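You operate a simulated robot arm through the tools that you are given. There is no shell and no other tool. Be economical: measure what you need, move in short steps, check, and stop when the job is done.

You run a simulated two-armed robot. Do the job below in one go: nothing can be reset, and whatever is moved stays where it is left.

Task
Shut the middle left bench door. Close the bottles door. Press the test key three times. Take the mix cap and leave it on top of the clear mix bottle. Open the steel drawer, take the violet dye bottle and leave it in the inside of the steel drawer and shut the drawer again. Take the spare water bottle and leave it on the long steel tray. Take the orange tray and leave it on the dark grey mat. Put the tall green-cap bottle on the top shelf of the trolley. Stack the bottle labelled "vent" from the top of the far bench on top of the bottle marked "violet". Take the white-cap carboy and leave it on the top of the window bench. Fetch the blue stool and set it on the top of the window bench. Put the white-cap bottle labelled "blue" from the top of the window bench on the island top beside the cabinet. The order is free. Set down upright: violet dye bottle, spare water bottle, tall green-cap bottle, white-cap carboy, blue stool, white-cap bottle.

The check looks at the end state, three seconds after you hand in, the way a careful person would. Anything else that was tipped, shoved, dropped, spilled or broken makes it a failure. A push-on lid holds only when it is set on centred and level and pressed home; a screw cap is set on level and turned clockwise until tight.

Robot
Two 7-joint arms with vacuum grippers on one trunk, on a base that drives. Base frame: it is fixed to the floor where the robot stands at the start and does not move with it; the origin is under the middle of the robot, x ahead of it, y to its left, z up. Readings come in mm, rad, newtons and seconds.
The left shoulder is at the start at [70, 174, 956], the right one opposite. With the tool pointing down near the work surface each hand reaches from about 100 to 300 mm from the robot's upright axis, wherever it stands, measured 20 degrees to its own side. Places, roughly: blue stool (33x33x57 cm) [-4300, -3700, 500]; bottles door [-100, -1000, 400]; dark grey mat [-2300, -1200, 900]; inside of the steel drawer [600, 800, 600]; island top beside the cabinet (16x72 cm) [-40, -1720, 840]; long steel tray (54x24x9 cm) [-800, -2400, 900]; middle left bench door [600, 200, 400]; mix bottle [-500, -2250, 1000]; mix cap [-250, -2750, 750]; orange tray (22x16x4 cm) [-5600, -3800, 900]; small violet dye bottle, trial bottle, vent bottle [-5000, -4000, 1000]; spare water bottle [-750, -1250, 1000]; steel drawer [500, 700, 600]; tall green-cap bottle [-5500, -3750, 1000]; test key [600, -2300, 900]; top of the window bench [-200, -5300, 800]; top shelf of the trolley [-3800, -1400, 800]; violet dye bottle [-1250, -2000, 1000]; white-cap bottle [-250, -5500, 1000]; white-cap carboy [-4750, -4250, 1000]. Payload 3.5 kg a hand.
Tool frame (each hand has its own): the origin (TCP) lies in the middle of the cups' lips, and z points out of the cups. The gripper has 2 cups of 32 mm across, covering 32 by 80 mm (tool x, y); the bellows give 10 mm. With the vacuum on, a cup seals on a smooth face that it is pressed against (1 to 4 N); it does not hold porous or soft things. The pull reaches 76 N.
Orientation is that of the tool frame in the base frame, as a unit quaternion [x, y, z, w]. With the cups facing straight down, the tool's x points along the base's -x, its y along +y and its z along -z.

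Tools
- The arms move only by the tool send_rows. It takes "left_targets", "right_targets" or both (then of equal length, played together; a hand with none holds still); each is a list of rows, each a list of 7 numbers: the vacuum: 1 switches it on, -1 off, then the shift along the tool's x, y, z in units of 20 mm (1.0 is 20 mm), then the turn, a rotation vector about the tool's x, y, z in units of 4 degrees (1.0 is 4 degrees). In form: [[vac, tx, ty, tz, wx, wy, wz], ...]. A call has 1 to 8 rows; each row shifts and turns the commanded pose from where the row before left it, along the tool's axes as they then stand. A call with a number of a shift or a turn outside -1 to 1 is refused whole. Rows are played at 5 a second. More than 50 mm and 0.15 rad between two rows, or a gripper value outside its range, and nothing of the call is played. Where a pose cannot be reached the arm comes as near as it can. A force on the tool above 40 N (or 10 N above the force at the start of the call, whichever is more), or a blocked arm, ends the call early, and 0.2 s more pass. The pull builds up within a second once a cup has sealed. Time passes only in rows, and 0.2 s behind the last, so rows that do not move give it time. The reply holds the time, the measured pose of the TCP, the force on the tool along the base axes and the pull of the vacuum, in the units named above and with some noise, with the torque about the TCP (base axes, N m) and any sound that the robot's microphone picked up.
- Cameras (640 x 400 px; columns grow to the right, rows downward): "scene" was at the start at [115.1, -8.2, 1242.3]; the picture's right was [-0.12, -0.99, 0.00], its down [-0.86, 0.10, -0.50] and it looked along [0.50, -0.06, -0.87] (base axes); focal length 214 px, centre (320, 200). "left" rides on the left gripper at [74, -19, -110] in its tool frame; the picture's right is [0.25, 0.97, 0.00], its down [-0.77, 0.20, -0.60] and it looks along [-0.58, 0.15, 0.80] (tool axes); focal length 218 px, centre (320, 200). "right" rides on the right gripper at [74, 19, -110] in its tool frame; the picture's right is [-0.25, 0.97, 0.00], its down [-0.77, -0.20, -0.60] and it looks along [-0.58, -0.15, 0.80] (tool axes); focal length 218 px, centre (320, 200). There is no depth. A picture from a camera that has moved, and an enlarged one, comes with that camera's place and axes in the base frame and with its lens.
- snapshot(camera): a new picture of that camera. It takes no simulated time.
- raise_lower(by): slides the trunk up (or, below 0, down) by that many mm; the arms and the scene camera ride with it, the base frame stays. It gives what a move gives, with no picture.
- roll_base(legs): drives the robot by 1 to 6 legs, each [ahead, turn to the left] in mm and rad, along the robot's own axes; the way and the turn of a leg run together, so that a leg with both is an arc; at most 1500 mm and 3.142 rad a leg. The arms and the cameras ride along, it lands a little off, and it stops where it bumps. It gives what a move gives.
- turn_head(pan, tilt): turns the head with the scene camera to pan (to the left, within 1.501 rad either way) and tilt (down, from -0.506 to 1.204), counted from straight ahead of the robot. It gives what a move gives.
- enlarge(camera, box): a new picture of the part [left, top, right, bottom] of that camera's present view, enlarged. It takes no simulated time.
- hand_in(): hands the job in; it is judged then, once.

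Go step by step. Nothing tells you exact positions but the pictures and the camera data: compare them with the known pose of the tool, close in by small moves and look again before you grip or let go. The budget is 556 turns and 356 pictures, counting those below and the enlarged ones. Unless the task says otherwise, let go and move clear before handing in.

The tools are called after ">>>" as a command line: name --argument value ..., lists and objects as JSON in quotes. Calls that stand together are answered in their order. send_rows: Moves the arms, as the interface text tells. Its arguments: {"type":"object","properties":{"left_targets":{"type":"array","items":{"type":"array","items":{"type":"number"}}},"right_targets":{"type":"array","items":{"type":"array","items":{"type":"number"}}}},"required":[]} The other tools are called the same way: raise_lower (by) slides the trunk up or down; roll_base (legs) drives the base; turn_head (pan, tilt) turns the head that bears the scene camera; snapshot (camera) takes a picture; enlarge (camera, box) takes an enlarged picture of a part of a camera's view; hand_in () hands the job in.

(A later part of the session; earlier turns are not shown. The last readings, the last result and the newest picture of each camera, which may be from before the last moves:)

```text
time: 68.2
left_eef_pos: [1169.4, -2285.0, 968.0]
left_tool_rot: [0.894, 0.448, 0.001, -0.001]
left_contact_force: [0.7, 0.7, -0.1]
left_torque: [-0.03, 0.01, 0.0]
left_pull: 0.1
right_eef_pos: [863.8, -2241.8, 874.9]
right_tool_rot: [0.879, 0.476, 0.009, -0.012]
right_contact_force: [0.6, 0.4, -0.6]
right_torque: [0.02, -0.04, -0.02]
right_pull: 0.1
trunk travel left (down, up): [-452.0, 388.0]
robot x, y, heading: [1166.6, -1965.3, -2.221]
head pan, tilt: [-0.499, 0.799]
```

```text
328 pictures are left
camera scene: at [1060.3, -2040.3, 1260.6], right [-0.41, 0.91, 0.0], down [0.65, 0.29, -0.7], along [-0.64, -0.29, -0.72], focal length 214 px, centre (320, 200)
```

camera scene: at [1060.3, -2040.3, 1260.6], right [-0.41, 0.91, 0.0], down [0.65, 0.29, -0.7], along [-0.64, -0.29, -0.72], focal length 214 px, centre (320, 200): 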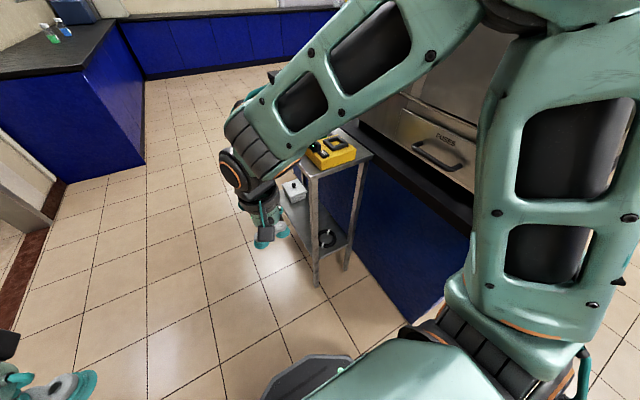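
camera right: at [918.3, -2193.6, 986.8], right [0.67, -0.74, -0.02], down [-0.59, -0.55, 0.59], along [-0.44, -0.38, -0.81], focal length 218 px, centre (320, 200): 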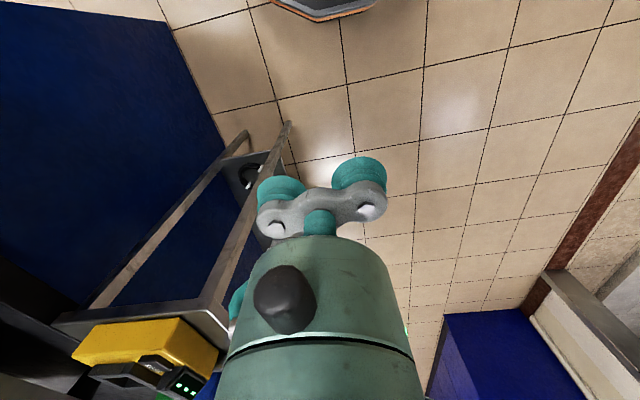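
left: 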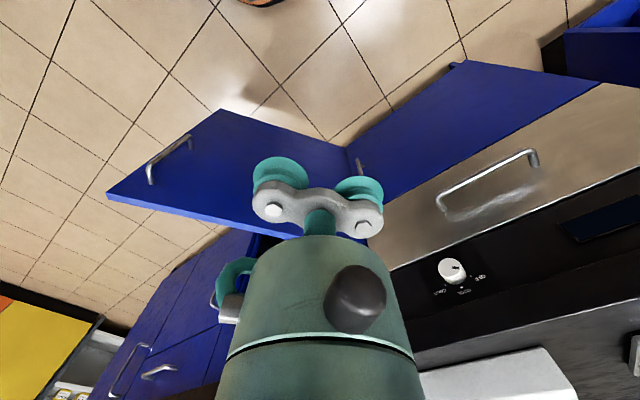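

The table with the yellow box and keys is ahead right. I'll drive round to its open side and face it square.

>>> roll_base --legs '[[0, 0.386], [800, 0], [0, -1.956]]'

>>> turn_head --pan 0 --tilt 0.6

>>> snapshot --camera "scene"

```text
time: 78.3
left_eef_pos: [637.5, -2746.6, 969.4]
left_tool_rot: [0.949, -0.315, 0.001, 0.0]
left_contact_force: [-0.6, 0.1, -0.7]
left_torque: [-0.04, 0.03, 0.0]
left_pull: 0.1
right_eef_pos: [680.6, -2439.5, 875.4]
right_tool_rot: [0.958, -0.285, 0.015, -0.002]
right_contact_force: [-1.0, -0.9, -0.1]
right_torque: [-0.03, 0.0, -0.01]
right_pull: 0.1
trunk travel left (down, up): [-452.0, 388.0]
robot x, y, heading: [956.0, -2742.2, 2.494]
head pan, tilt: [-0.499, 0.799]
```

```text
time: 79.3
left_eef_pos: [637.7, -2745.6, 968.5]
left_tool_rot: [0.949, -0.316, 0.002, 0.0]
left_contact_force: [-0.3, 0.0, 0.7]
left_torque: [0.01, -0.01, -0.01]
left_pull: 0.1
right_eef_pos: [679.6, -2440.2, 875.5]
right_tool_rot: [0.959, -0.285, 0.014, -0.002]
right_contact_force: [0.7, -0.5, -0.1]
right_torque: [-0.02, -0.03, -0.01]
right_pull: 0.0
trunk travel left (down, up): [-452.0, 388.0]
robot x, y, heading: [955.2, -2739.9, 2.496]
head pan, tilt: [0.0, 0.6]
```

```text
327 pictures are left
camera scene: at [843.7, -2658.0, 1277.4], right [0.6, 0.8, 0.0], down [0.45, -0.34, -0.82], along [-0.66, 0.5, -0.57], focal length 214 px, centre (320, 200)
```

scene: 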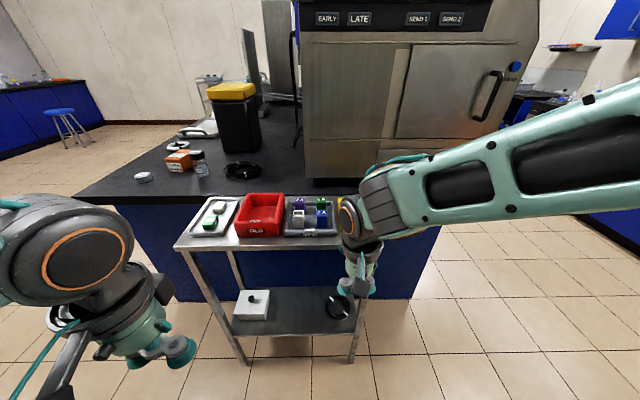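

I see the trolley table with trays and a red bin; the right arm hides the yellow box. I'll move that hand aside and enlarge.

>>> send_rows --right_targets '[[-1, 0.5, -1, -1, 0, 0, 0], [-1, 0.5, -1, -1, 0, 0, 0], [-1, 0, -1, -1, 0, 0, 0], [-1, 0, -1, -1, 0, 0, 0], [-1, 0, -1, -1, 0, 0, 0], [-1, 0, -1, -1, 0, 0, 0], [-1, 0, -1, 0, 0, 0, 0], [-1, 0, -1, 0, 0, 0, 0]]'

>>> enlarge --camera "scene" --box '[160, 130, 420, 300]'

```text
time: 81.1
left_eef_pos: [638.4, -2746.3, 968.4]
left_tool_rot: [0.949, -0.315, 0.001, 0.001]
left_contact_force: [0.6, -0.4, -0.5]
left_torque: [0.01, 0.0, -0.01]
left_pull: 0.2
right_eef_pos: [781.7, -2315.2, 995.7]
right_tool_rot: [0.958, -0.285, 0.014, -0.002]
right_contact_force: [0.4, -0.1, 1.3]
right_torque: [-0.02, -0.04, -0.02]
right_pull: 0.0
trunk travel left (down, up): [-452.0, 388.0]
robot x, y, heading: [955.9, -2745.3, 2.494]
head pan, tilt: [0.0, 0.6]
```

```text
2.35 times, centred on (290, 215) of scene
camera zoom: at [844.2, -2657.3, 1277.4], right [0.6, 0.8, 0.0], down [0.45, -0.34, -0.83], along [-0.66, 0.5, -0.56], focal length 505 px, centre (391, 165)
```

zoom: 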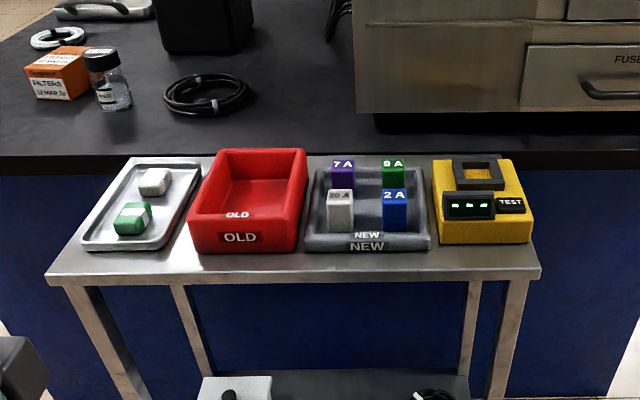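

The TEST key is on the yellow tester at about [560,-2265,~900]. I'll drive 150 mm closer and look with both cameras.

>>> roll_base --legs '[[150, 0]]'

>>> enlarge --camera "scene" --box '[280, 150, 480, 300]'

>>> snapshot --camera "right"

```text
time: 82.4
left_eef_pos: [517.9, -2654.8, 967.4]
left_tool_rot: [0.949, -0.315, 0.001, 0.001]
left_contact_force: [0.6, -0.3, -0.2]
left_torque: [0.0, -0.05, 0.01]
left_pull: 0.2
right_eef_pos: [660.9, -2225.1, 996.8]
right_tool_rot: [0.958, -0.285, 0.015, -0.002]
right_contact_force: [-0.6, 0.4, -0.1]
right_torque: [0.0, -0.01, -0.05]
right_pull: 0.0
trunk travel left (down, up): [-452.0, 388.0]
robot x, y, heading: [835.8, -2650.1, 2.493]
head pan, tilt: [0.0, 0.6]
```

```text
2.67 times, centred on (380, 225) of scene
camera zoom: at [723.7, -2567.0, 1277.3], right [0.6, 0.8, 0.0], down [0.45, -0.34, -0.82], along [-0.66, 0.5, -0.57], focal length 572 px, centre (160, 133)
```

zoom: 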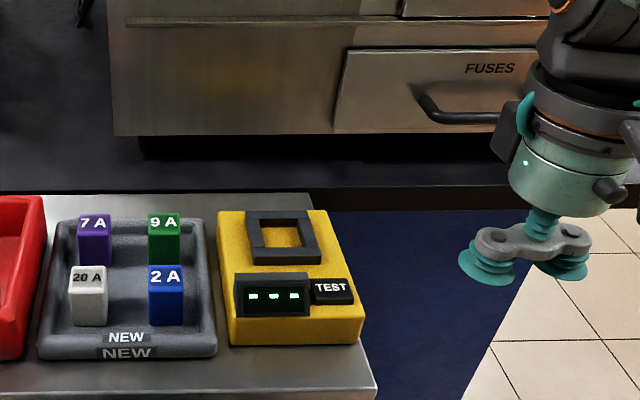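

```text
324 pictures are left
camera right: at [708.4, -2280.5, 1108.8], right [-0.74, -0.67, -0.02], down [-0.55, 0.59, 0.58], along [-0.38, 0.44, -0.81], focal length 218 px, centre (320, 200)
```

right: 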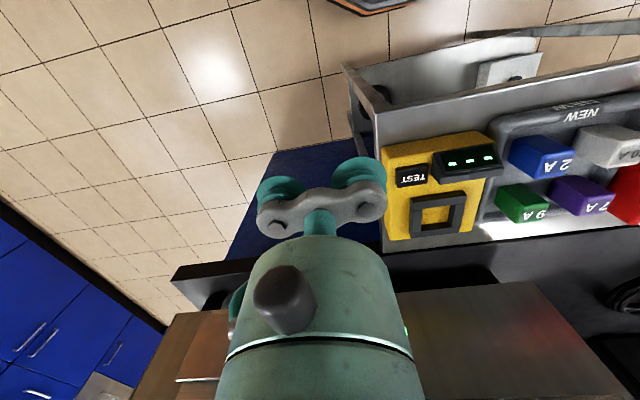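

Triangulated, the TEST key is at about [554,-2257,894]. I'll put the left cup over it, tilting the tool so that cup hangs lowest.

>>> send_rows --right_targets '[[-1, -0.9, 0.71, 0, 1, 0, 0], [-1, -0.9, 0.71, 0, 1, 0, 0], [-1, -0.9, 0.71, 0, 1, 0, 0], [-1, -0.9, 0.71, 0, 1, 0, 0], [-1, 0, 0.27, 0.96, 0, 0, 0], [-1, 0, 0.27, 0.96, 0, 0, 0], [-1, 0, 0, 0, 0, 0, 0]]'

>>> enlarge --camera "scene" --box '[320, 200, 420, 275]'

>>> snapshot --camera "right"

```text
time: 84.0
left_eef_pos: [519.7, -2655.3, 968.5]
left_tool_rot: [0.949, -0.316, 0.001, 0.0]
left_contact_force: [-0.9, 0.5, 0.6]
left_torque: [0.03, -0.01, -0.03]
left_pull: 0.0
right_eef_pos: [572.7, -2234.3, 948.1]
right_tool_rot: [0.949, -0.28, 0.054, -0.135]
right_contact_force: [-0.6, 0.3, -0.3]
right_torque: [0.01, 0.02, -0.03]
right_pull: 0.1
trunk travel left (down, up): [-452.0, 388.0]
robot x, y, heading: [835.0, -2650.7, 2.494]
head pan, tilt: [0.0, 0.6]
```

```text
5.33 times, centred on (370, 238) of scene
camera zoom: at [725.1, -2567.8, 1277.5], right [0.6, 0.8, 0.0], down [0.45, -0.34, -0.83], along [-0.66, 0.5, -0.56], focal length 1144 px, centre (53, 0)
```

zoom: 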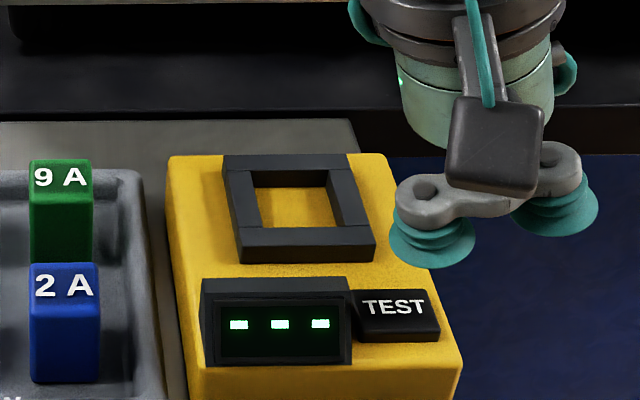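

```text
322 pictures are left
camera right: at [604.1, -2314.6, 1050.7], right [-0.71, -0.64, -0.28], down [-0.65, 0.45, 0.62], along [-0.27, 0.62, -0.73], focal length 218 px, centre (320, 200)
```

right: 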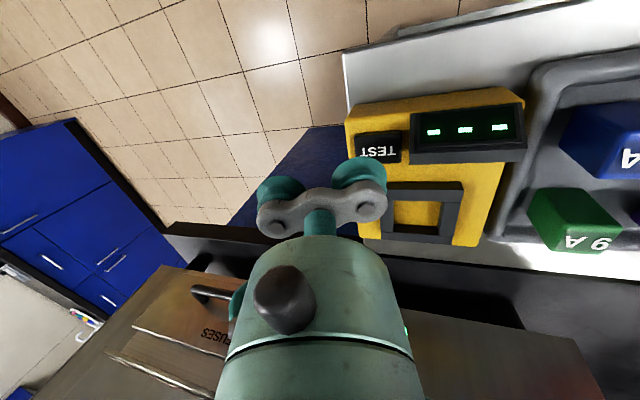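

The cup is about 7 mm to the right of key centre. I'll correct, descend and press gently, listening for a click.

>>> send_rows --right_targets '[[-1, -0.1, 0.4, 0.96, 0, 0, 0], [-1, 0, 0.4, 0.96, 0, 0, 0], [-1, 0, 0.1, 0.4, 0, 0, 0], [-1, 0, 0.07, 0.25, 0, 0, 0], [-1, 0, 0, 0, 0, 0, 0]]'

>>> enlarge --camera "scene" --box '[320, 200, 420, 275]'

```text
time: 85.2
left_eef_pos: [517.9, -2656.2, 968.1]
left_tool_rot: [0.948, -0.317, 0.001, 0.0]
left_contact_force: [0.6, 0.3, 0.2]
left_torque: [0.0, -0.01, 0.01]
left_pull: 0.1
right_eef_pos: [570.9, -2236.3, 893.7]
right_tool_rot: [0.949, -0.28, 0.054, -0.135]
right_contact_force: [0.1, -0.2, 2.5]
right_torque: [-0.03, 0.05, 0.0]
right_pull: 0.0
trunk travel left (down, up): [-452.0, 388.0]
robot x, y, heading: [833.5, -2650.9, 2.495]
head pan, tilt: [0.0, 0.6]
heard: click
```

```text
5.33 times, centred on (370, 238) of scene
camera zoom: at [724.7, -2568.1, 1277.5], right [0.6, 0.8, 0.0], down [0.45, -0.34, -0.83], along [-0.66, 0.5, -0.56], focal length 1144 px, centre (53, 0)
```

zoom: 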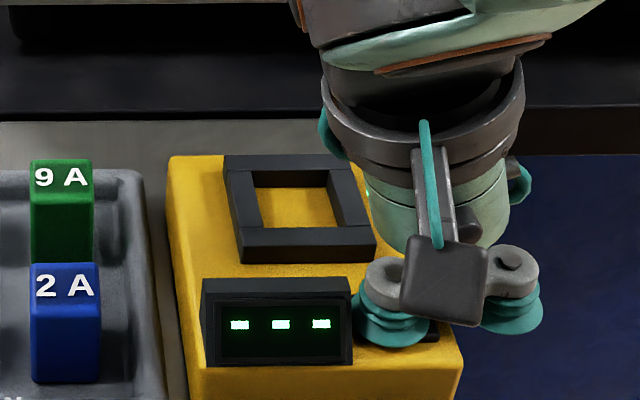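

A click was heard: press one. I'll lift and press twice more, one call each.

>>> send_rows --right_targets '[[-1, 0, -0.27, -0.96, 0, 0, 0], [-1, 0, 0, 0, 0, 0, 0], [-1, 0, 0, 0, 0, 0, 0]]'

>>> send_rows --right_targets '[[-1, 0, 0.27, 0.96, 0, 0, 0], [-1, 0, 0, 0, 0, 0, 0]]'

>>> send_rows --right_targets '[[-1, 0, -0.27, -0.96, 0, 0, 0], [-1, 0, 0, 0, 0, 0, 0], [-1, 0, 0, 0, 0, 0, 0]]'

>>> snapshot --camera "scene"

```text
time: 86.0
left_eef_pos: [519.0, -2655.0, 968.2]
left_tool_rot: [0.949, -0.315, 0.001, 0.001]
left_contact_force: [0.5, -0.3, -0.2]
left_torque: [0.03, 0.01, 0.01]
left_pull: 0.0
right_eef_pos: [569.1, -2237.6, 914.5]
right_tool_rot: [0.949, -0.28, 0.054, -0.136]
right_contact_force: [0.0, 0.9, 0.0]
right_torque: [-0.01, -0.02, 0.0]
right_pull: 0.1
trunk travel left (down, up): [-452.0, 388.0]
robot x, y, heading: [835.4, -2650.8, 2.494]
head pan, tilt: [0.0, 0.6]
```

```text
time: 86.6
left_eef_pos: [518.8, -2655.5, 968.5]
left_tool_rot: [0.949, -0.315, 0.0, 0.001]
left_contact_force: [0.7, 1.3, 0.1]
left_torque: [0.01, 0.04, -0.02]
left_pull: 0.1
right_eef_pos: [569.5, -2236.2, 894.1]
right_tool_rot: [0.949, -0.28, 0.054, -0.136]
right_contact_force: [-0.1, 0.3, 2.6]
right_torque: [-0.05, 0.03, 0.04]
right_pull: 0.1
trunk travel left (down, up): [-452.0, 388.0]
robot x, y, heading: [836.6, -2651.0, 2.494]
head pan, tilt: [0.0, 0.6]
heard: click
```

```text
time: 87.4
left_eef_pos: [517.5, -2656.7, 968.0]
left_tool_rot: [0.949, -0.316, 0.001, 0.0]
left_contact_force: [0.7, 0.2, -0.5]
left_torque: [-0.01, 0.0, -0.02]
left_pull: 0.0
right_eef_pos: [568.9, -2235.8, 913.9]
right_tool_rot: [0.949, -0.28, 0.055, -0.136]
right_contact_force: [0.7, -0.1, 0.3]
right_torque: [0.01, 0.05, -0.02]
right_pull: 0.0
trunk travel left (down, up): [-452.0, 388.0]
robot x, y, heading: [838.9, -2651.3, 2.491]
head pan, tilt: [0.0, 0.6]
```

```text
320 pictures are left
camera scene: at [724.8, -2568.2, 1277.5], right [0.6, 0.8, 0.0], down [0.45, -0.34, -0.83], along [-0.66, 0.5, -0.56], focal length 214 px, centre (320, 200)
```

scene: 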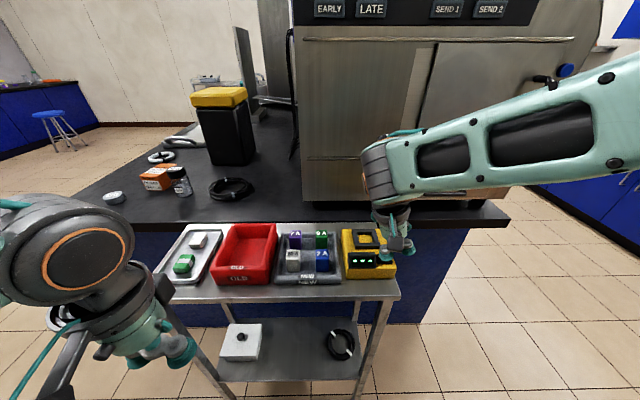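

Second press done. One more press and then I lift clear.

>>> send_rows --right_targets '[[-1, 0, 0.27, 0.96, 0, 0, 0], [-1, 0, 0, 0, 0, 0, 0]]'

>>> send_rows --right_targets '[[-1, 0, -0.27, -0.96, 0, 0, 0], [-1, 0, -0.27, -0.96, 0, 0, 0], [-1, 0, -0.27, -0.96, 0, 0, 0], [-1, 0, -0.27, -0.96, -1, 0, 0], [-1, 0.5, -0.27, -0.96, -1, 0, 0], [-1, 1, -0.27, -0.96, -1, 0, 0], [-1, 1, 0, -0.5, -1, 0, 0]]'

>>> enlarge --camera "scene" --box '[90, 60, 430, 280]'

```text
time: 88.0
left_eef_pos: [516.8, -2655.9, 969.0]
left_tool_rot: [0.949, -0.316, 0.001, 0.0]
left_contact_force: [0.1, -0.3, 0.3]
left_torque: [-0.02, -0.01, -0.01]
left_pull: 0.1
right_eef_pos: [569.7, -2236.4, 893.6]
right_tool_rot: [0.949, -0.28, 0.054, -0.135]
right_contact_force: [0.2, 0.0, 1.6]
right_torque: [-0.07, 0.02, 0.02]
right_pull: 0.2
trunk travel left (down, up): [-452.0, 388.0]
robot x, y, heading: [838.1, -2648.9, 2.492]
head pan, tilt: [0.0, 0.6]
heard: click
```

```text
time: 89.6
left_eef_pos: [520.0, -2654.9, 969.1]
left_tool_rot: [0.949, -0.316, 0.0, 0.002]
left_contact_force: [0.4, 0.2, 0.4]
left_torque: [0.02, 0.01, 0.01]
left_pull: 0.1
right_eef_pos: [610.4, -2259.8, 1026.3]
right_tool_rot: [0.958, -0.285, 0.014, -0.001]
right_contact_force: [0.3, 0.3, -0.9]
right_torque: [0.01, 0.02, -0.02]
right_pull: 0.2
trunk travel left (down, up): [-452.0, 388.0]
robot x, y, heading: [835.2, -2651.3, 2.494]
head pan, tilt: [0.0, 0.6]
```

```text
1.82 times, centred on (260, 170) of scene
camera zoom: at [725.8, -2567.2, 1277.5], right [0.6, 0.8, 0.0], down [0.45, -0.34, -0.83], along [-0.66, 0.5, -0.56], focal length 390 px, centre (429, 254)
```

zoom: 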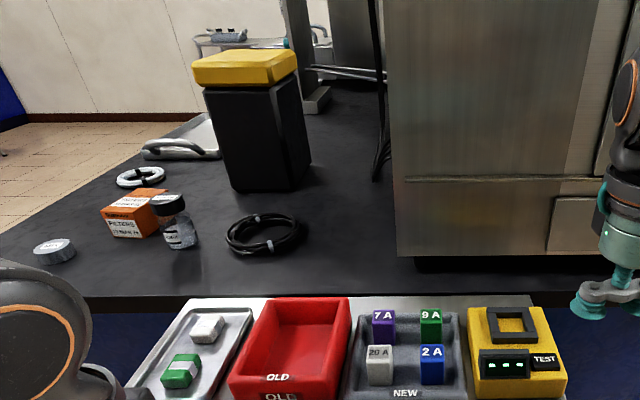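

Three clicks, and the key is done. Next I go round to the far side of the island, where the mix cap, mix bottle and long tray should be.

>>> roll_base --legs '[[-150, 0], [0, 1.555], [1400, 0], [0, -1.2]]'

>>> turn_head --pan -0.6 --tilt 0.4

>>> snapshot --camera "scene"

>>> turn_head --pan 0.6 --tilt 0.3

>>> snapshot --camera "scene"

```text
time: 104.3
left_eef_pos: [-208.8, -3951.9, 969.0]
left_tool_rot: [0.989, -0.145, 0.0, 0.0]
left_contact_force: [-0.3, 0.4, 0.3]
left_torque: [-0.04, -0.01, -0.05]
left_pull: 0.0
right_eef_pos: [-257.8, -3550.8, 1025.7]
right_tool_rot: [0.994, -0.113, 0.014, -0.004]
right_contact_force: [0.2, -0.3, -0.6]
right_torque: [-0.04, 0.0, 0.04]
right_pull: 0.0
trunk travel left (down, up): [-452.0, 388.0]
robot x, y, heading: [85.4, -3839.8, 2.843]
head pan, tilt: [0.0, 0.6]
```

```text
time: 105.3
left_eef_pos: [-207.7, -3952.8, 969.0]
left_tool_rot: [0.989, -0.145, 0.001, 0.001]
left_contact_force: [0.1, 1.5, -0.3]
left_torque: [-0.01, -0.02, 0.02]
left_pull: 0.0
right_eef_pos: [-258.2, -3550.9, 1025.7]
right_tool_rot: [0.993, -0.113, 0.015, -0.004]
right_contact_force: [-0.8, -0.7, 0.3]
right_torque: [0.0, -0.01, -0.02]
right_pull: 0.0
trunk travel left (down, up): [-452.0, 388.0]
robot x, y, heading: [90.1, -3839.9, 2.848]
head pan, tilt: [-0.6, 0.4]
```

```text
318 pictures are left
camera scene: at [-18.5, -3752.8, 1295.6], right [0.78, 0.62, 0.0], down [0.24, -0.3, -0.92], along [-0.58, 0.72, -0.39], focal length 214 px, centre (320, 200)
```

scene: 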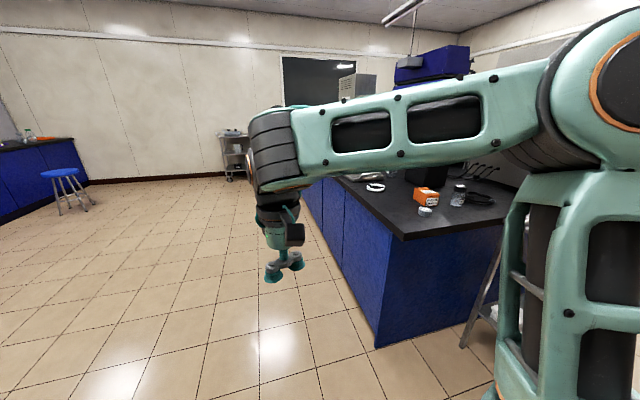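

```text
time: 106.8
left_eef_pos: [-208.3, -3953.2, 967.5]
left_tool_rot: [0.989, -0.146, 0.001, 0.0]
left_contact_force: [-0.2, 0.5, 1.0]
left_torque: [0.0, 0.03, 0.0]
left_pull: 0.0
right_eef_pos: [-259.2, -3549.9, 1025.4]
right_tool_rot: [0.994, -0.113, 0.015, -0.004]
right_contact_force: [0.2, 0.0, 0.2]
right_torque: [0.02, -0.03, 0.05]
right_pull: 0.1
trunk travel left (down, up): [-452.0, 388.0]
robot x, y, heading: [87.4, -3837.3, 2.842]
head pan, tilt: [0.6, 0.3]
```

```text
317 pictures are left
camera scene: at [-49.8, -3853.0, 1304.9], right [-0.3, 0.95, 0.0], down [0.28, 0.09, -0.96], along [-0.91, -0.28, -0.3], focal length 214 px, centre (320, 200)
```

scene: 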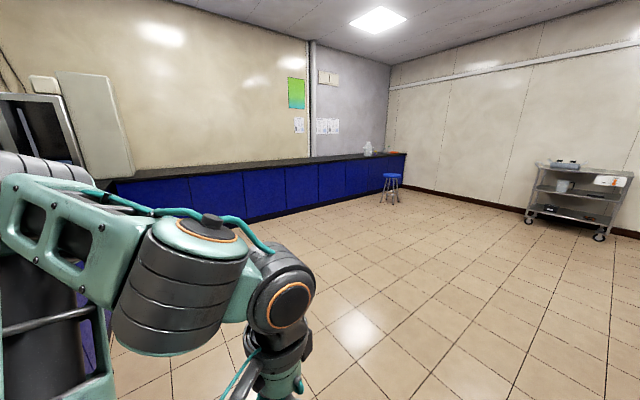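

The island's far edge lies near w≈-2500 (room frame) and the grey disc at the island corner, near [-220,-2768], must be the mix cap. I'll drive along that side and face the island.

>>> roll_base --legs '[[0, -0.285], [950, 0], [0, -1.65]]'

>>> turn_head --pan 0.3 --tilt 0.5

>>> snapshot --camera "scene"

```text
time: 116.6
left_eef_pos: [-698.5, -2999.8, 968.9]
left_tool_rot: [-0.44, 0.898, -0.001, 0.0]
left_contact_force: [0.0, 0.3, 0.2]
left_torque: [0.03, 0.01, -0.01]
left_pull: 0.0
right_eef_pos: [-306.4, -3098.3, 1025.0]
right_tool_rot: [-0.469, 0.883, -0.012, -0.009]
right_contact_force: [0.5, -0.3, 0.5]
right_torque: [0.0, 0.02, 0.0]
right_pull: 0.0
trunk travel left (down, up): [-452.0, 388.0]
robot x, y, heading: [-698.9, -3319.9, 0.909]
head pan, tilt: [0.6, 0.3]
```

```text
time: 117.4
left_eef_pos: [-699.9, -3000.4, 968.1]
left_tool_rot: [-0.439, 0.898, 0.0, -0.001]
left_contact_force: [0.1, 0.2, -0.1]
left_torque: [-0.02, 0.01, 0.04]
left_pull: 0.1
right_eef_pos: [-306.5, -3098.4, 1025.6]
right_tool_rot: [-0.469, 0.883, -0.011, -0.01]
right_contact_force: [0.0, -0.1, -0.7]
right_torque: [0.0, 0.01, -0.06]
right_pull: 0.0
trunk travel left (down, up): [-452.0, 388.0]
robot x, y, heading: [-702.6, -3318.4, 0.908]
head pan, tilt: [0.3, 0.499]
```

```text
316 pictures are left
camera scene: at [-638.8, -3194.3, 1286.6], right [0.93, -0.36, 0.0], down [-0.17, -0.45, -0.88], along [0.31, 0.82, -0.48], focal length 214 px, centre (320, 200)
```

scene: 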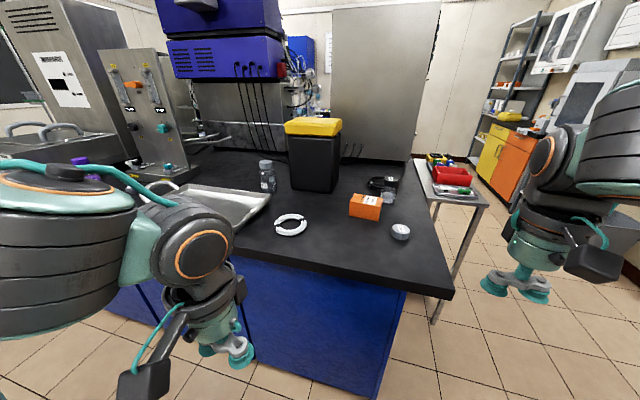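

I see the tray at left, a clear bottle near it, and the grey cap at right on the island. Enlarging to identify.

>>> enlarge --camera "scene" --box '[220, 120, 440, 260]'

>>> enlarge --camera "scene" --box '[360, 200, 440, 250]'

```text
2.86 times, centred on (330, 190) of scene
camera zoom: at [-638.8, -3194.3, 1286.6], right [0.93, -0.36, 0.0], down [-0.17, -0.45, -0.88], along [0.31, 0.82, -0.48], focal length 613 px, centre (291, 229)
```

zoom: 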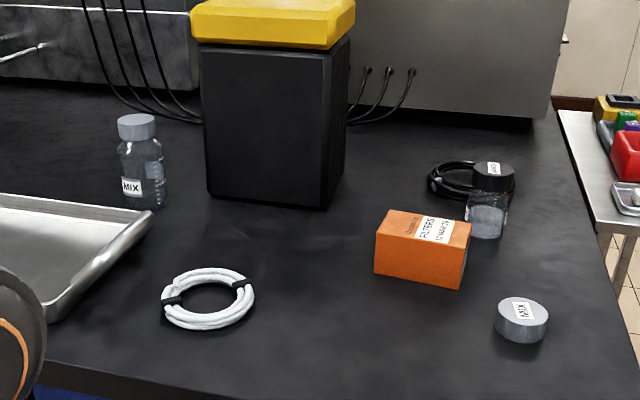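

```text
8.00 times, centred on (400, 225) of scene
camera zoom: at [-638.8, -3194.3, 1286.6], right [0.93, -0.36, 0.0], down [-0.17, -0.45, -0.88], along [0.31, 0.82, -0.48], focal length 1716 px, centre (-320, 0)
```

zoom: 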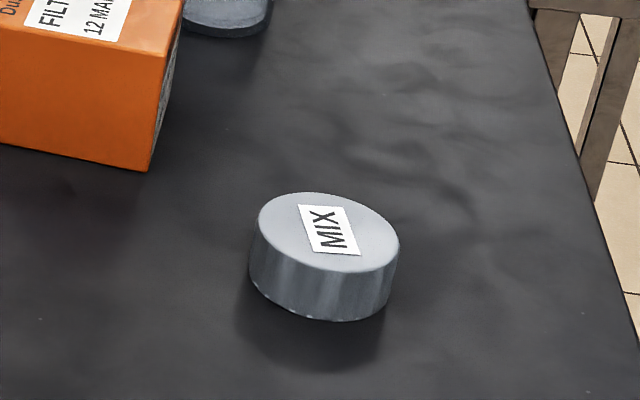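

>>> enlarge --camera "scene" --box '[245, 150, 295, 200]'

>>> enlarge --camera "scene" --box '[365, 165, 415, 210]'

```text
8.00 times, centred on (270, 175) of scene
camera zoom: at [-638.8, -3194.3, 1286.6], right [0.93, -0.36, 0.0], down [-0.17, -0.45, -0.88], along [0.31, 0.82, -0.48], focal length 1716 px, centre (720, 400)
```

zoom: 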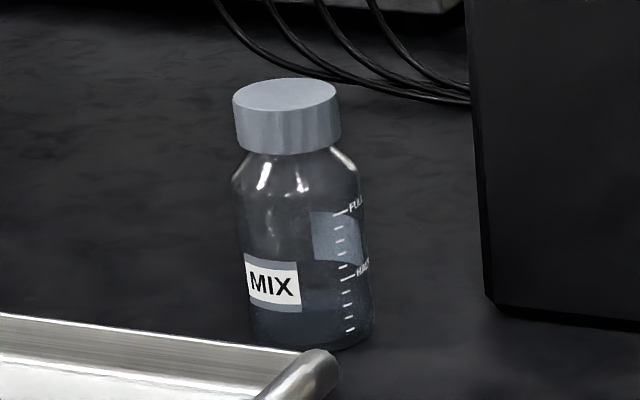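

```text
8.89 times, centred on (390, 188) of scene
camera zoom: at [-638.8, -3194.3, 1286.6], right [0.93, -0.36, 0.0], down [-0.17, -0.45, -0.88], along [0.31, 0.82, -0.48], focal length 1906 px, centre (-302, 311)
```

zoom: 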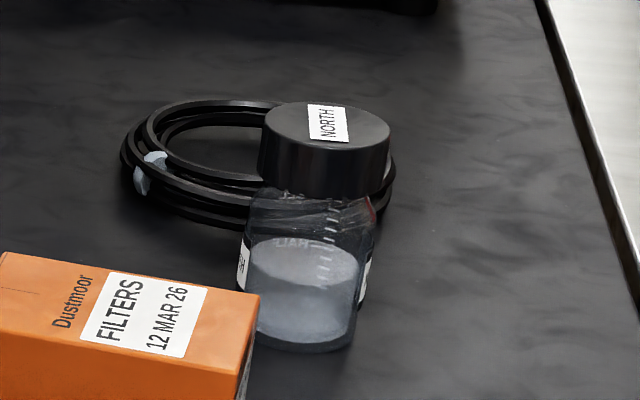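

The cap labelled MIX is near [-197,-2762,870]; the bottle labelled MIX (already wearing an unmarked lid) is near [-544,-2286]. I'll raise the trunk, move closer and bring the right hand over the cap.

>>> raise_lower --by 150

>>> roll_base --legs '[[180, 0]]'

>>> turn_head --pan -0.1 --tilt 0.8

>>> snapshot --camera "scene"

>>> snapshot --camera "right"

```text
time: 119.2
left_eef_pos: [-698.9, -3001.3, 1118.3]
left_tool_rot: [-0.439, 0.898, -0.001, -0.001]
left_contact_force: [0.6, -0.6, 0.3]
left_torque: [-0.02, -0.01, -0.01]
left_pull: 0.1
right_eef_pos: [-305.9, -3097.8, 1175.9]
right_tool_rot: [-0.469, 0.883, -0.012, -0.01]
right_contact_force: [-1.1, 0.5, -0.2]
right_torque: [0.03, 0.03, 0.03]
right_pull: 0.1
trunk travel left (down, up): [-602.0, 238.0]
robot x, y, heading: [-698.7, -3317.8, 0.908]
head pan, tilt: [0.3, 0.499]
```

```text
time: 120.7
left_eef_pos: [-590.6, -2859.8, 1118.3]
left_tool_rot: [-0.441, 0.897, 0.0, -0.001]
left_contact_force: [0.1, 0.6, -0.1]
left_torque: [-0.01, 0.02, 0.02]
left_pull: 0.0
right_eef_pos: [-194.9, -2957.3, 1175.2]
right_tool_rot: [-0.47, 0.883, -0.013, -0.009]
right_contact_force: [-0.2, -0.2, 0.5]
right_torque: [0.03, 0.02, 0.02]
right_pull: 0.1
trunk travel left (down, up): [-602.0, 238.0]
robot x, y, heading: [-592.2, -3175.9, 0.907]
head pan, tilt: [0.3, 0.499]
```

```text
time: 121.5
left_eef_pos: [-590.6, -2860.8, 1118.1]
left_tool_rot: [-0.441, 0.897, 0.0, 0.0]
left_contact_force: [-0.4, 0.9, -0.1]
left_torque: [0.02, -0.02, -0.04]
left_pull: 0.0
right_eef_pos: [-195.9, -2958.2, 1176.2]
right_tool_rot: [-0.469, 0.883, -0.012, -0.008]
right_contact_force: [0.4, -0.3, -0.1]
right_torque: [-0.04, 0.0, 0.0]
right_pull: 0.2
trunk travel left (down, up): [-602.0, 238.0]
robot x, y, heading: [-592.3, -3177.0, 0.91]
head pan, tilt: [-0.099, 0.799]
```

```text
311 pictures are left
camera scene: at [-505.7, -3080.8, 1410.7], right [0.72, -0.69, 0.0], down [-0.49, -0.52, -0.7], along [0.48, 0.5, -0.72], focal length 214 px, centre (320, 200)
```

scene: 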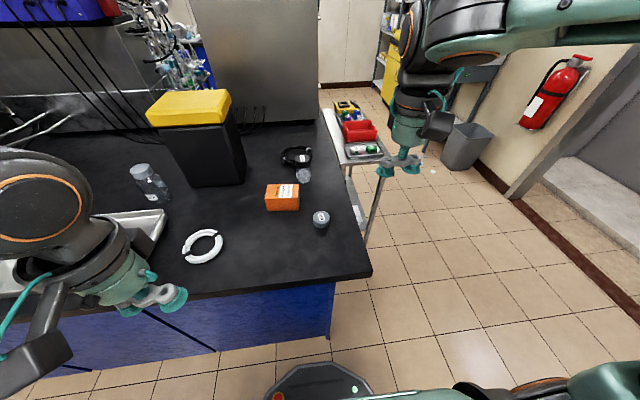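

```text
310 pictures are left
camera right: at [-253.9, -3004.7, 1287.3], right [-0.66, 0.75, -0.02], down [0.6, 0.54, 0.59], along [0.45, 0.38, -0.81], focal length 218 px, centre (320, 200)
```

right: 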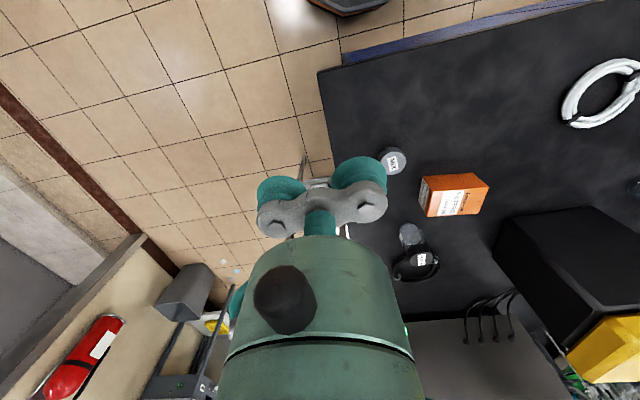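

Cap top triangulates to [-196.5,-2763,867]. I'll move the right hand above it, yaw it 45° so the second cup hangs towards free space at the near left, and descend.

>>> send_rows --right_targets '[[-1, -0.9, 0.79, 0, 0, 0, 0], [-1, -0.9, 0.79, 0, 0, 0, 0], [-1, -0.9, 0.79, 0, 0, 0, 0], [-1, -0.9, 0.79, 0, 0, 0, 0], [-1, -0.9, 0.79, 0, 0, 0, 0], [-1, -0.9, 0.79, 0, 0, 0, 0], [-1, -0.9, 0.79, 0, -0.18, -0.4, 0], [-1, -0.9, 0.79, 0, 0, 0, 0]]'

>>> send_rows --right_targets '[[-1, 0, 0, 1, 0, 0, -1], [-1, 0, 0, 1, 0, 0, -1], [-1, 0, 0, 1, 0, 0, -1], [-1, 0, 0, 1, 0, 0, -1], [-1, 0, 0, 1, 0, 0, -1], [-1, 0, 0, 1, 0, 0, -1], [-1, 0, 0, 1, 0, 0, -1], [-1, 0, 0, 1, 0, 0, -1]]'

>>> send_rows --right_targets '[[-1, 0, 0, 1, 0, 0, -1], [-1, 0, 0, 1, 0, 0, -1], [-1, 0, 0, 1, 0, 0, -1], [-1, 0, 0, 0, 0, 0, 0]]'

>>> snapshot --camera "right"

>>> enlarge --camera "scene" --box '[260, 140, 380, 240]'

```text
time: 123.3
left_eef_pos: [-591.6, -2859.3, 1117.9]
left_tool_rot: [-0.441, 0.897, -0.001, -0.001]
left_contact_force: [-0.3, 0.7, 0.0]
left_torque: [0.03, 0.02, 0.02]
left_pull: 0.0
right_eef_pos: [-220.4, -2765.7, 1170.7]
right_tool_rot: [-0.468, 0.884, -0.001, 0.0]
right_contact_force: [0.5, -0.2, -0.3]
right_torque: [0.02, 0.01, 0.02]
right_pull: 0.1
trunk travel left (down, up): [-602.0, 238.0]
robot x, y, heading: [-587.0, -3179.3, 0.912]
head pan, tilt: [-0.099, 0.799]
```

```text
time: 125.2
left_eef_pos: [-589.7, -2859.2, 1117.9]
left_tool_rot: [-0.441, 0.898, 0.0, -0.001]
left_contact_force: [-0.5, 0.0, -0.3]
left_torque: [0.02, 0.0, -0.01]
left_pull: 0.0
right_eef_pos: [-219.3, -2766.7, 1010.7]
right_tool_rot: [-0.694, 0.72, 0.0, 0.0]
right_contact_force: [-0.8, 0.2, 1.0]
right_torque: [0.01, -0.04, 0.0]
right_pull: 0.1
trunk travel left (down, up): [-602.0, 238.0]
robot x, y, heading: [-589.5, -3180.8, 0.905]
head pan, tilt: [-0.099, 0.799]
```

```text
time: 126.2
left_eef_pos: [-590.4, -2860.8, 1118.0]
left_tool_rot: [-0.441, 0.898, 0.0, 0.0]
left_contact_force: [1.1, -0.4, -0.5]
left_torque: [0.03, -0.01, 0.02]
left_pull: 0.1
right_eef_pos: [-221.0, -2767.3, 950.1]
right_tool_rot: [0.766, -0.643, 0.0, 0.0]
right_contact_force: [0.1, 0.0, 0.2]
right_torque: [0.01, 0.01, 0.02]
right_pull: 0.1
trunk travel left (down, up): [-602.0, 238.0]
robot x, y, heading: [-588.7, -3175.8, 0.906]
head pan, tilt: [-0.099, 0.799]
```

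```text
309 pictures are left
camera right: at [-227.1, -2843.4, 1061.0], right [-1.0, 0.08, 0.0], down [0.06, 0.79, 0.61], along [0.05, 0.6, -0.8], focal length 218 px, centre (320, 200)
```

right: 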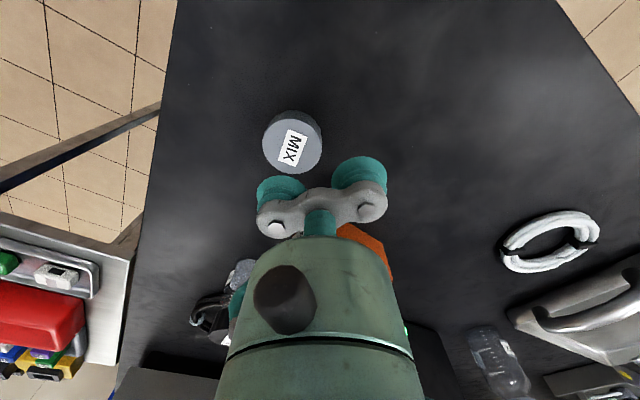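

```text
4.00 times, centred on (320, 190) of scene
camera zoom: at [-505.4, -3080.6, 1410.6], right [0.72, -0.69, 0.0], down [-0.5, -0.52, -0.7], along [0.48, 0.5, -0.72], focal length 858 px, centre (320, 240)
```

zoom: 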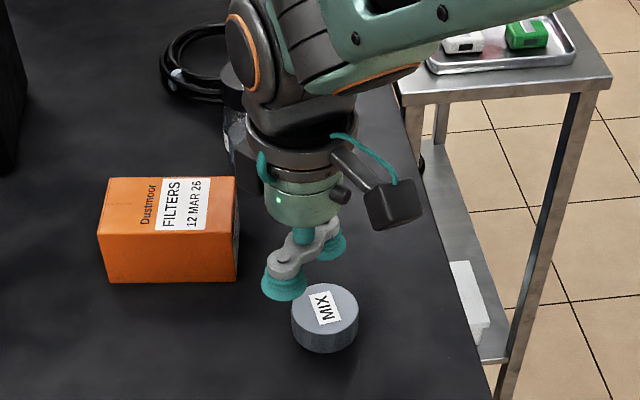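

The near cup is within about 3 mm of the cap centre. I'll switch the vacuum on and descend to contact.

>>> send_rows --right_targets '[[1, 0, -0.1, 1, 0, 0, 0], [1, 0, 0, 1, 0, 0, 0], [1, 0, 0, 1, 0, 0, 0], [1, 0, 0, 0.5, 0, 0, 0], [1, 0, 0, 0.3, 0, 0, 0], [1, 0, 0, 0.3, 0, 0, 0], [1, 0, 0, 0, 0, 0, 0]]'

```text
time: 127.8
left_eef_pos: [-591.6, -2861.5, 1119.5]
left_tool_rot: [-0.441, 0.898, 0.0, 0.0]
left_contact_force: [0.4, 0.1, 0.2]
left_torque: [0.02, 0.03, 0.03]
left_pull: 0.0
right_eef_pos: [-219.2, -2767.3, 870.7]
right_tool_rot: [0.767, -0.642, -0.001, -0.003]
right_contact_force: [1.8, 2.3, 24.8]
right_torque: [0.16, -1.16, 0.06]
right_pull: 37.7
trunk travel left (down, up): [-602.0, 238.0]
robot x, y, heading: [-590.1, -3179.7, 0.907]
head pan, tilt: [-0.099, 0.799]
```

Sealed (pull 37.7 N). Lift and check.

>>> send_rows --right_targets '[[1, 0, 0, -0.5, 0, 0, 0], [1, 0, 0, -1, 0, 0, 0], [1, 0, 0, -1, 0, 0, 0], [1, 0, 0, -1, 0, 0, 0], [1, 0, 0, -1, 0, 0, 0], [1, 0, 0, -1, 0, 0, 0], [1, 0, 0, -1, 0, 0, 0], [1, 0, 0, -1, 0, 0, 0]]'

>>> send_rows --right_targets '[[1, 0, 0, -1, 0, 0, 0], [1, 0, 0, -1, 0, 0, 0], [1, 0, 0, -1, 0, 0, 0], [1, 0, 0, -1, 0, 0, 0], [1, 0.5, 0, -1, 0, 0, 0], [1, 1, 0, -1, 0, 0, 0], [1, 1, 0, -1, 0, 0, 0], [1, 1, 0, -1, 0, 0, 0]]'

>>> snapshot --camera "right"

>>> snapshot --camera "scene"

```text
time: 129.6
left_eef_pos: [-590.5, -2860.8, 1117.8]
left_tool_rot: [-0.441, 0.897, 0.001, 0.0]
left_contact_force: [-0.4, 0.3, -0.1]
left_torque: [0.0, 0.0, -0.02]
left_pull: 0.1
right_eef_pos: [-217.9, -2767.1, 1019.8]
right_tool_rot: [0.766, -0.642, 0.0, 0.0]
right_contact_force: [0.0, 0.8, 0.4]
right_torque: [0.16, -0.89, 0.0]
right_pull: 37.6
trunk travel left (down, up): [-602.0, 238.0]
robot x, y, heading: [-591.1, -3180.8, 0.908]
head pan, tilt: [-0.099, 0.799]
```

```text
time: 131.3
left_eef_pos: [-590.2, -2861.9, 1118.3]
left_tool_rot: [-0.441, 0.898, 0.0, 0.001]
left_contact_force: [0.4, -0.5, 0.1]
left_torque: [-0.01, 0.01, -0.02]
left_pull: 0.2
right_eef_pos: [-206.3, -2837.0, 1178.9]
right_tool_rot: [0.766, -0.643, -0.001, 0.0]
right_contact_force: [-0.3, -0.9, 0.1]
right_torque: [0.14, -0.88, -0.01]
right_pull: 37.9
trunk travel left (down, up): [-602.0, 238.0]
robot x, y, heading: [-590.5, -3175.6, 0.907]
head pan, tilt: [-0.099, 0.799]
```

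```text
307 pictures are left
camera right: at [-213.3, -2913.7, 1288.9], right [-1.0, 0.08, 0.0], down [0.06, 0.79, 0.61], along [0.05, 0.6, -0.8], focal length 218 px, centre (320, 200)
```

right: 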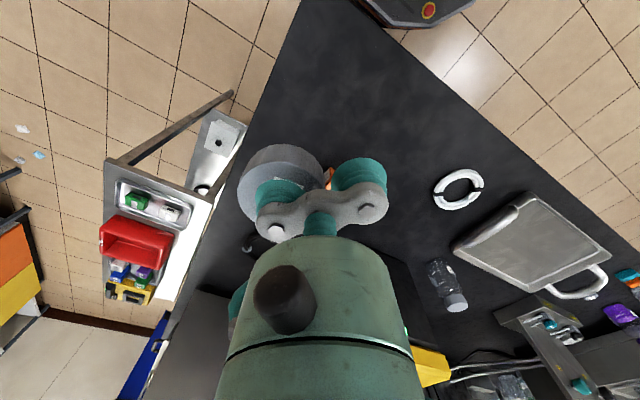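

```text
306 pictures are left
camera scene: at [-505.6, -3081.9, 1410.7], right [0.72, -0.69, 0.0], down [-0.5, -0.52, -0.7], along [0.48, 0.5, -0.72], focal length 214 px, centre (320, 200)
```

scene: 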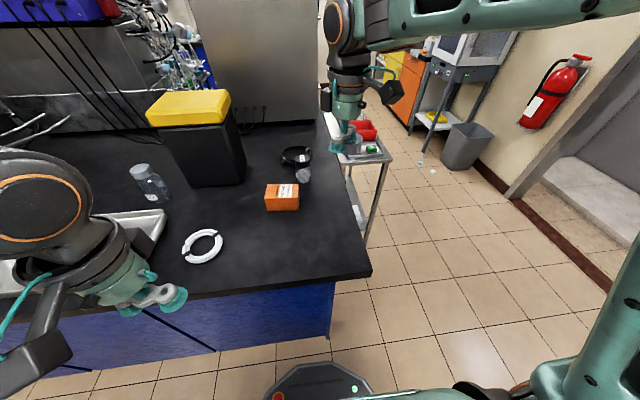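

The cap is held. The MIX bottle's lid top triangulates to [-537,-2297,988]. I'll reposition to the left with my right shoulder leading so the bottle is within reach.

>>> raise_lower --by 80

>>> roll_base --legs '[[-120, 0], [0, 1.57], [490, 0], [0, -0.87]]'

>>> turn_head --pan -0.5 --tilt 0.6

>>> snapshot --camera "scene"

```text
time: 132.5
left_eef_pos: [-590.0, -2860.4, 1198.7]
left_tool_rot: [-0.441, 0.898, 0.0, -0.001]
left_contact_force: [-0.5, 0.7, 0.4]
left_torque: [-0.01, 0.0, 0.01]
left_pull: 0.0
right_eef_pos: [-207.0, -2836.5, 1257.7]
right_tool_rot: [0.766, -0.643, 0.0, 0.0]
right_contact_force: [0.5, -0.1, -0.8]
right_torque: [0.2, -0.87, 0.01]
right_pull: 37.6
trunk travel left (down, up): [-682.0, 158.0]
robot x, y, heading: [-590.0, -3181.1, 0.907]
head pan, tilt: [-0.099, 0.799]
```

```text
time: 142.3
left_eef_pos: [-1248.6, -2731.9, 1199.7]
left_tool_rot: [0.72, -0.694, 0.0, 0.0]
left_contact_force: [1.1, -0.6, -0.3]
left_torque: [-0.02, -0.03, 0.01]
left_pull: 0.0
right_eef_pos: [-969.7, -2467.1, 1258.8]
right_tool_rot: [0.94, -0.342, -0.001, 0.0]
right_contact_force: [0.0, -0.4, -1.1]
right_torque: [0.65, -0.56, 0.0]
right_pull: 37.8
trunk travel left (down, up): [-682.0, 158.0]
robot x, y, heading: [-1041.7, -2973.3, 1.606]
head pan, tilt: [-0.099, 0.799]
```

```text
time: 143.2
left_eef_pos: [-1247.4, -2732.1, 1197.9]
left_tool_rot: [0.72, -0.693, 0.001, 0.0]
left_contact_force: [-0.5, 0.6, -0.8]
left_torque: [0.01, 0.01, 0.01]
left_pull: 0.1
right_eef_pos: [-969.7, -2466.6, 1257.2]
right_tool_rot: [0.94, -0.342, -0.001, 0.0]
right_contact_force: [-0.2, 0.3, -0.6]
right_torque: [0.7, -0.6, -0.02]
right_pull: 38.1
trunk travel left (down, up): [-682.0, 158.0]
robot x, y, heading: [-1046.7, -2976.5, 1.605]
head pan, tilt: [-0.499, 0.6]
```

```text
305 pictures are left
camera scene: at [-1007.6, -2847.1, 1507.4], right [0.89, -0.45, 0.0], down [-0.25, -0.51, -0.82], along [0.37, 0.74, -0.57], focal length 214 px, centre (320, 200)
```

scene: 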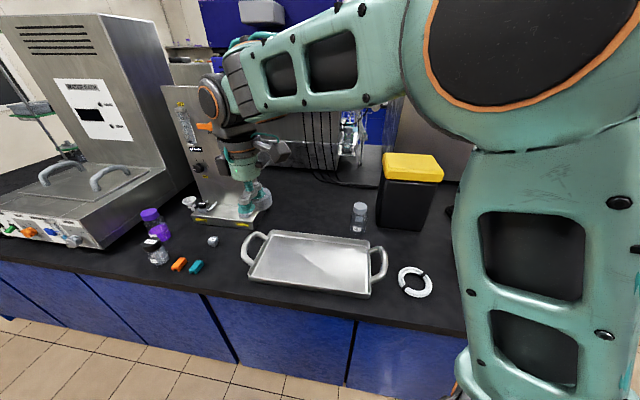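

The panel stand is on the left; I'll first shift the hand to the right (+tool x), then drive closer.

>>> send_rows --right_targets '[[1, 1, 0, 0, 0, 0, 0], [1, 1, 0, 0, 0, 0, 0], [1, 1, 0, 0, 0, 0, 0], [1, 1, 0, 0, 0, 0, 0], [1, 1, 0, 0, 0, 0, 0], [1, 1, 0, 0, 0, 0, 0], [1, 1, 0, 0, 0, 0, 0], [1, 1, 0, 0, 0, 0, 0]]'

>>> roll_base --legs '[[170, 0]]'

>>> snapshot --camera "scene"

```text
time: 145.0
left_eef_pos: [-1246.3, -2733.1, 1199.7]
left_tool_rot: [0.721, -0.693, 0.0, 0.0]
left_contact_force: [-0.5, 0.0, 0.0]
left_torque: [-0.01, 0.0, -0.03]
left_pull: 0.0
right_eef_pos: [-844.8, -2570.7, 1258.8]
right_tool_rot: [0.939, -0.343, -0.001, 0.0]
right_contact_force: [-0.1, 0.2, 0.2]
right_torque: [0.68, -0.59, 0.0]
right_pull: 37.9
trunk travel left (down, up): [-682.0, 158.0]
robot x, y, heading: [-1042.9, -2978.2, 1.608]
head pan, tilt: [-0.499, 0.6]
```

```text
time: 146.4
left_eef_pos: [-1254.5, -2563.1, 1199.3]
left_tool_rot: [0.721, -0.693, -0.001, 0.0]
left_contact_force: [-0.3, 0.5, 0.5]
left_torque: [0.0, 0.03, 0.0]
left_pull: 0.1
right_eef_pos: [-853.4, -2400.2, 1258.3]
right_tool_rot: [0.94, -0.342, -0.001, 0.0]
right_contact_force: [0.6, 0.1, 0.2]
right_torque: [0.68, -0.55, 0.0]
right_pull: 37.8
trunk travel left (down, up): [-682.0, 158.0]
robot x, y, heading: [-1051.9, -2810.1, 1.609]
head pan, tilt: [-0.499, 0.6]
```

```text
304 pictures are left
camera scene: at [-1013.4, -2678.2, 1507.7], right [0.89, -0.45, 0.0], down [-0.25, -0.5, -0.83], along [0.37, 0.74, -0.56], focal length 214 px, centre (320, 200)
```

scene: 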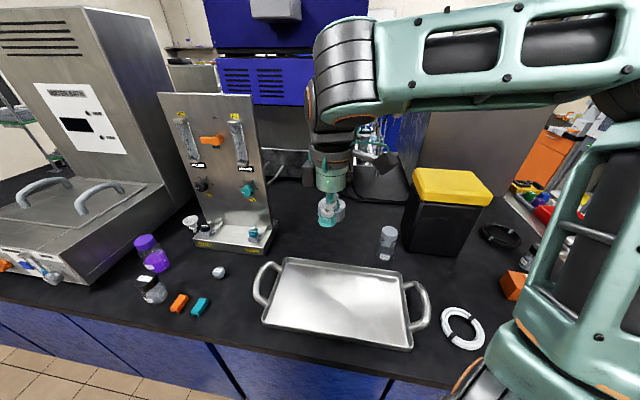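

Good view of the bottle, bin and tray. Moving the hand towards a point above the bottle, staying high.

>>> send_rows --right_targets '[[1, 0.7, -0.9, 0, 0, 0, 0], [1, 0.7, -0.9, 0, 0, 0, 0], [1, 0.7, -0.9, 0, 0, 0, 0], [1, 0.7, -0.9, 0, 0, 0, 0], [1, 0.7, -0.9, 0, 0, 0, 0], [1, 0.7, -0.9, 0, 0, 0, 0], [1, 0.7, -0.9, 0, 0, 0, 0], [1, 0.7, -0.9, 0, 0, 0, 0]]'

>>> snapshot --camera "scene"

>>> snapshot --camera "right"

```text
time: 148.2
left_eef_pos: [-1253.4, -2560.5, 1198.3]
left_tool_rot: [0.72, -0.694, 0.001, 0.001]
left_contact_force: [0.2, -0.6, 0.8]
left_torque: [-0.02, 0.0, 0.01]
left_pull: 0.1
right_eef_pos: [-673.5, -2360.1, 1258.8]
right_tool_rot: [0.94, -0.342, -0.001, 0.0]
right_contact_force: [0.5, 0.6, -0.1]
right_torque: [0.71, -0.61, 0.0]
right_pull: 38.1
trunk travel left (down, up): [-682.0, 158.0]
robot x, y, heading: [-1052.8, -2804.3, 1.603]
head pan, tilt: [-0.499, 0.6]
```

```text
303 pictures are left
camera scene: at [-1012.7, -2675.8, 1507.4], right [0.89, -0.45, 0.0], down [-0.25, -0.51, -0.82], along [0.37, 0.74, -0.57], focal length 214 px, centre (320, 200)
```

scene: 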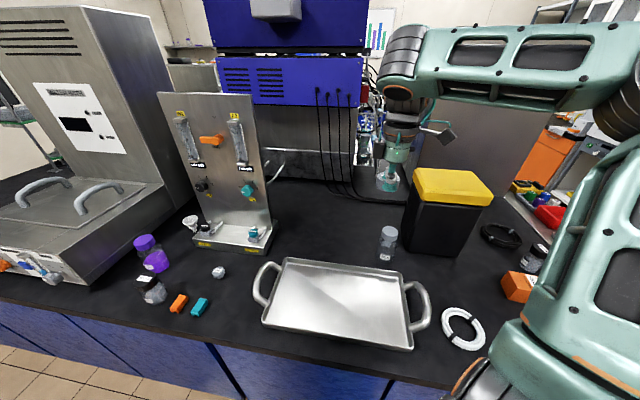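

```text
302 pictures are left
camera right: at [-630.3, -2422.4, 1367.8], right [-0.82, -0.58, 0.0], down [-0.46, 0.65, 0.61], along [-0.35, 0.49, -0.8], focal length 218 px, centre (320, 200)
```

right: 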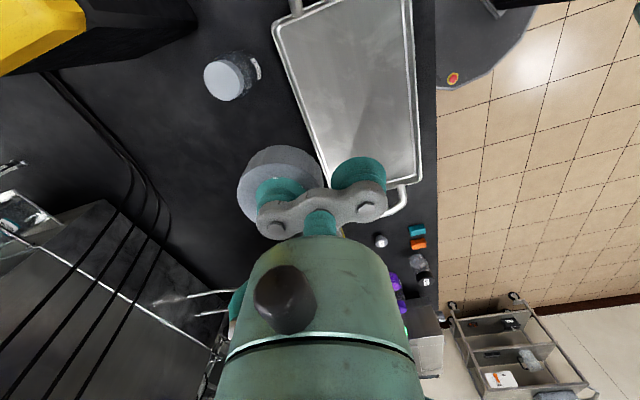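

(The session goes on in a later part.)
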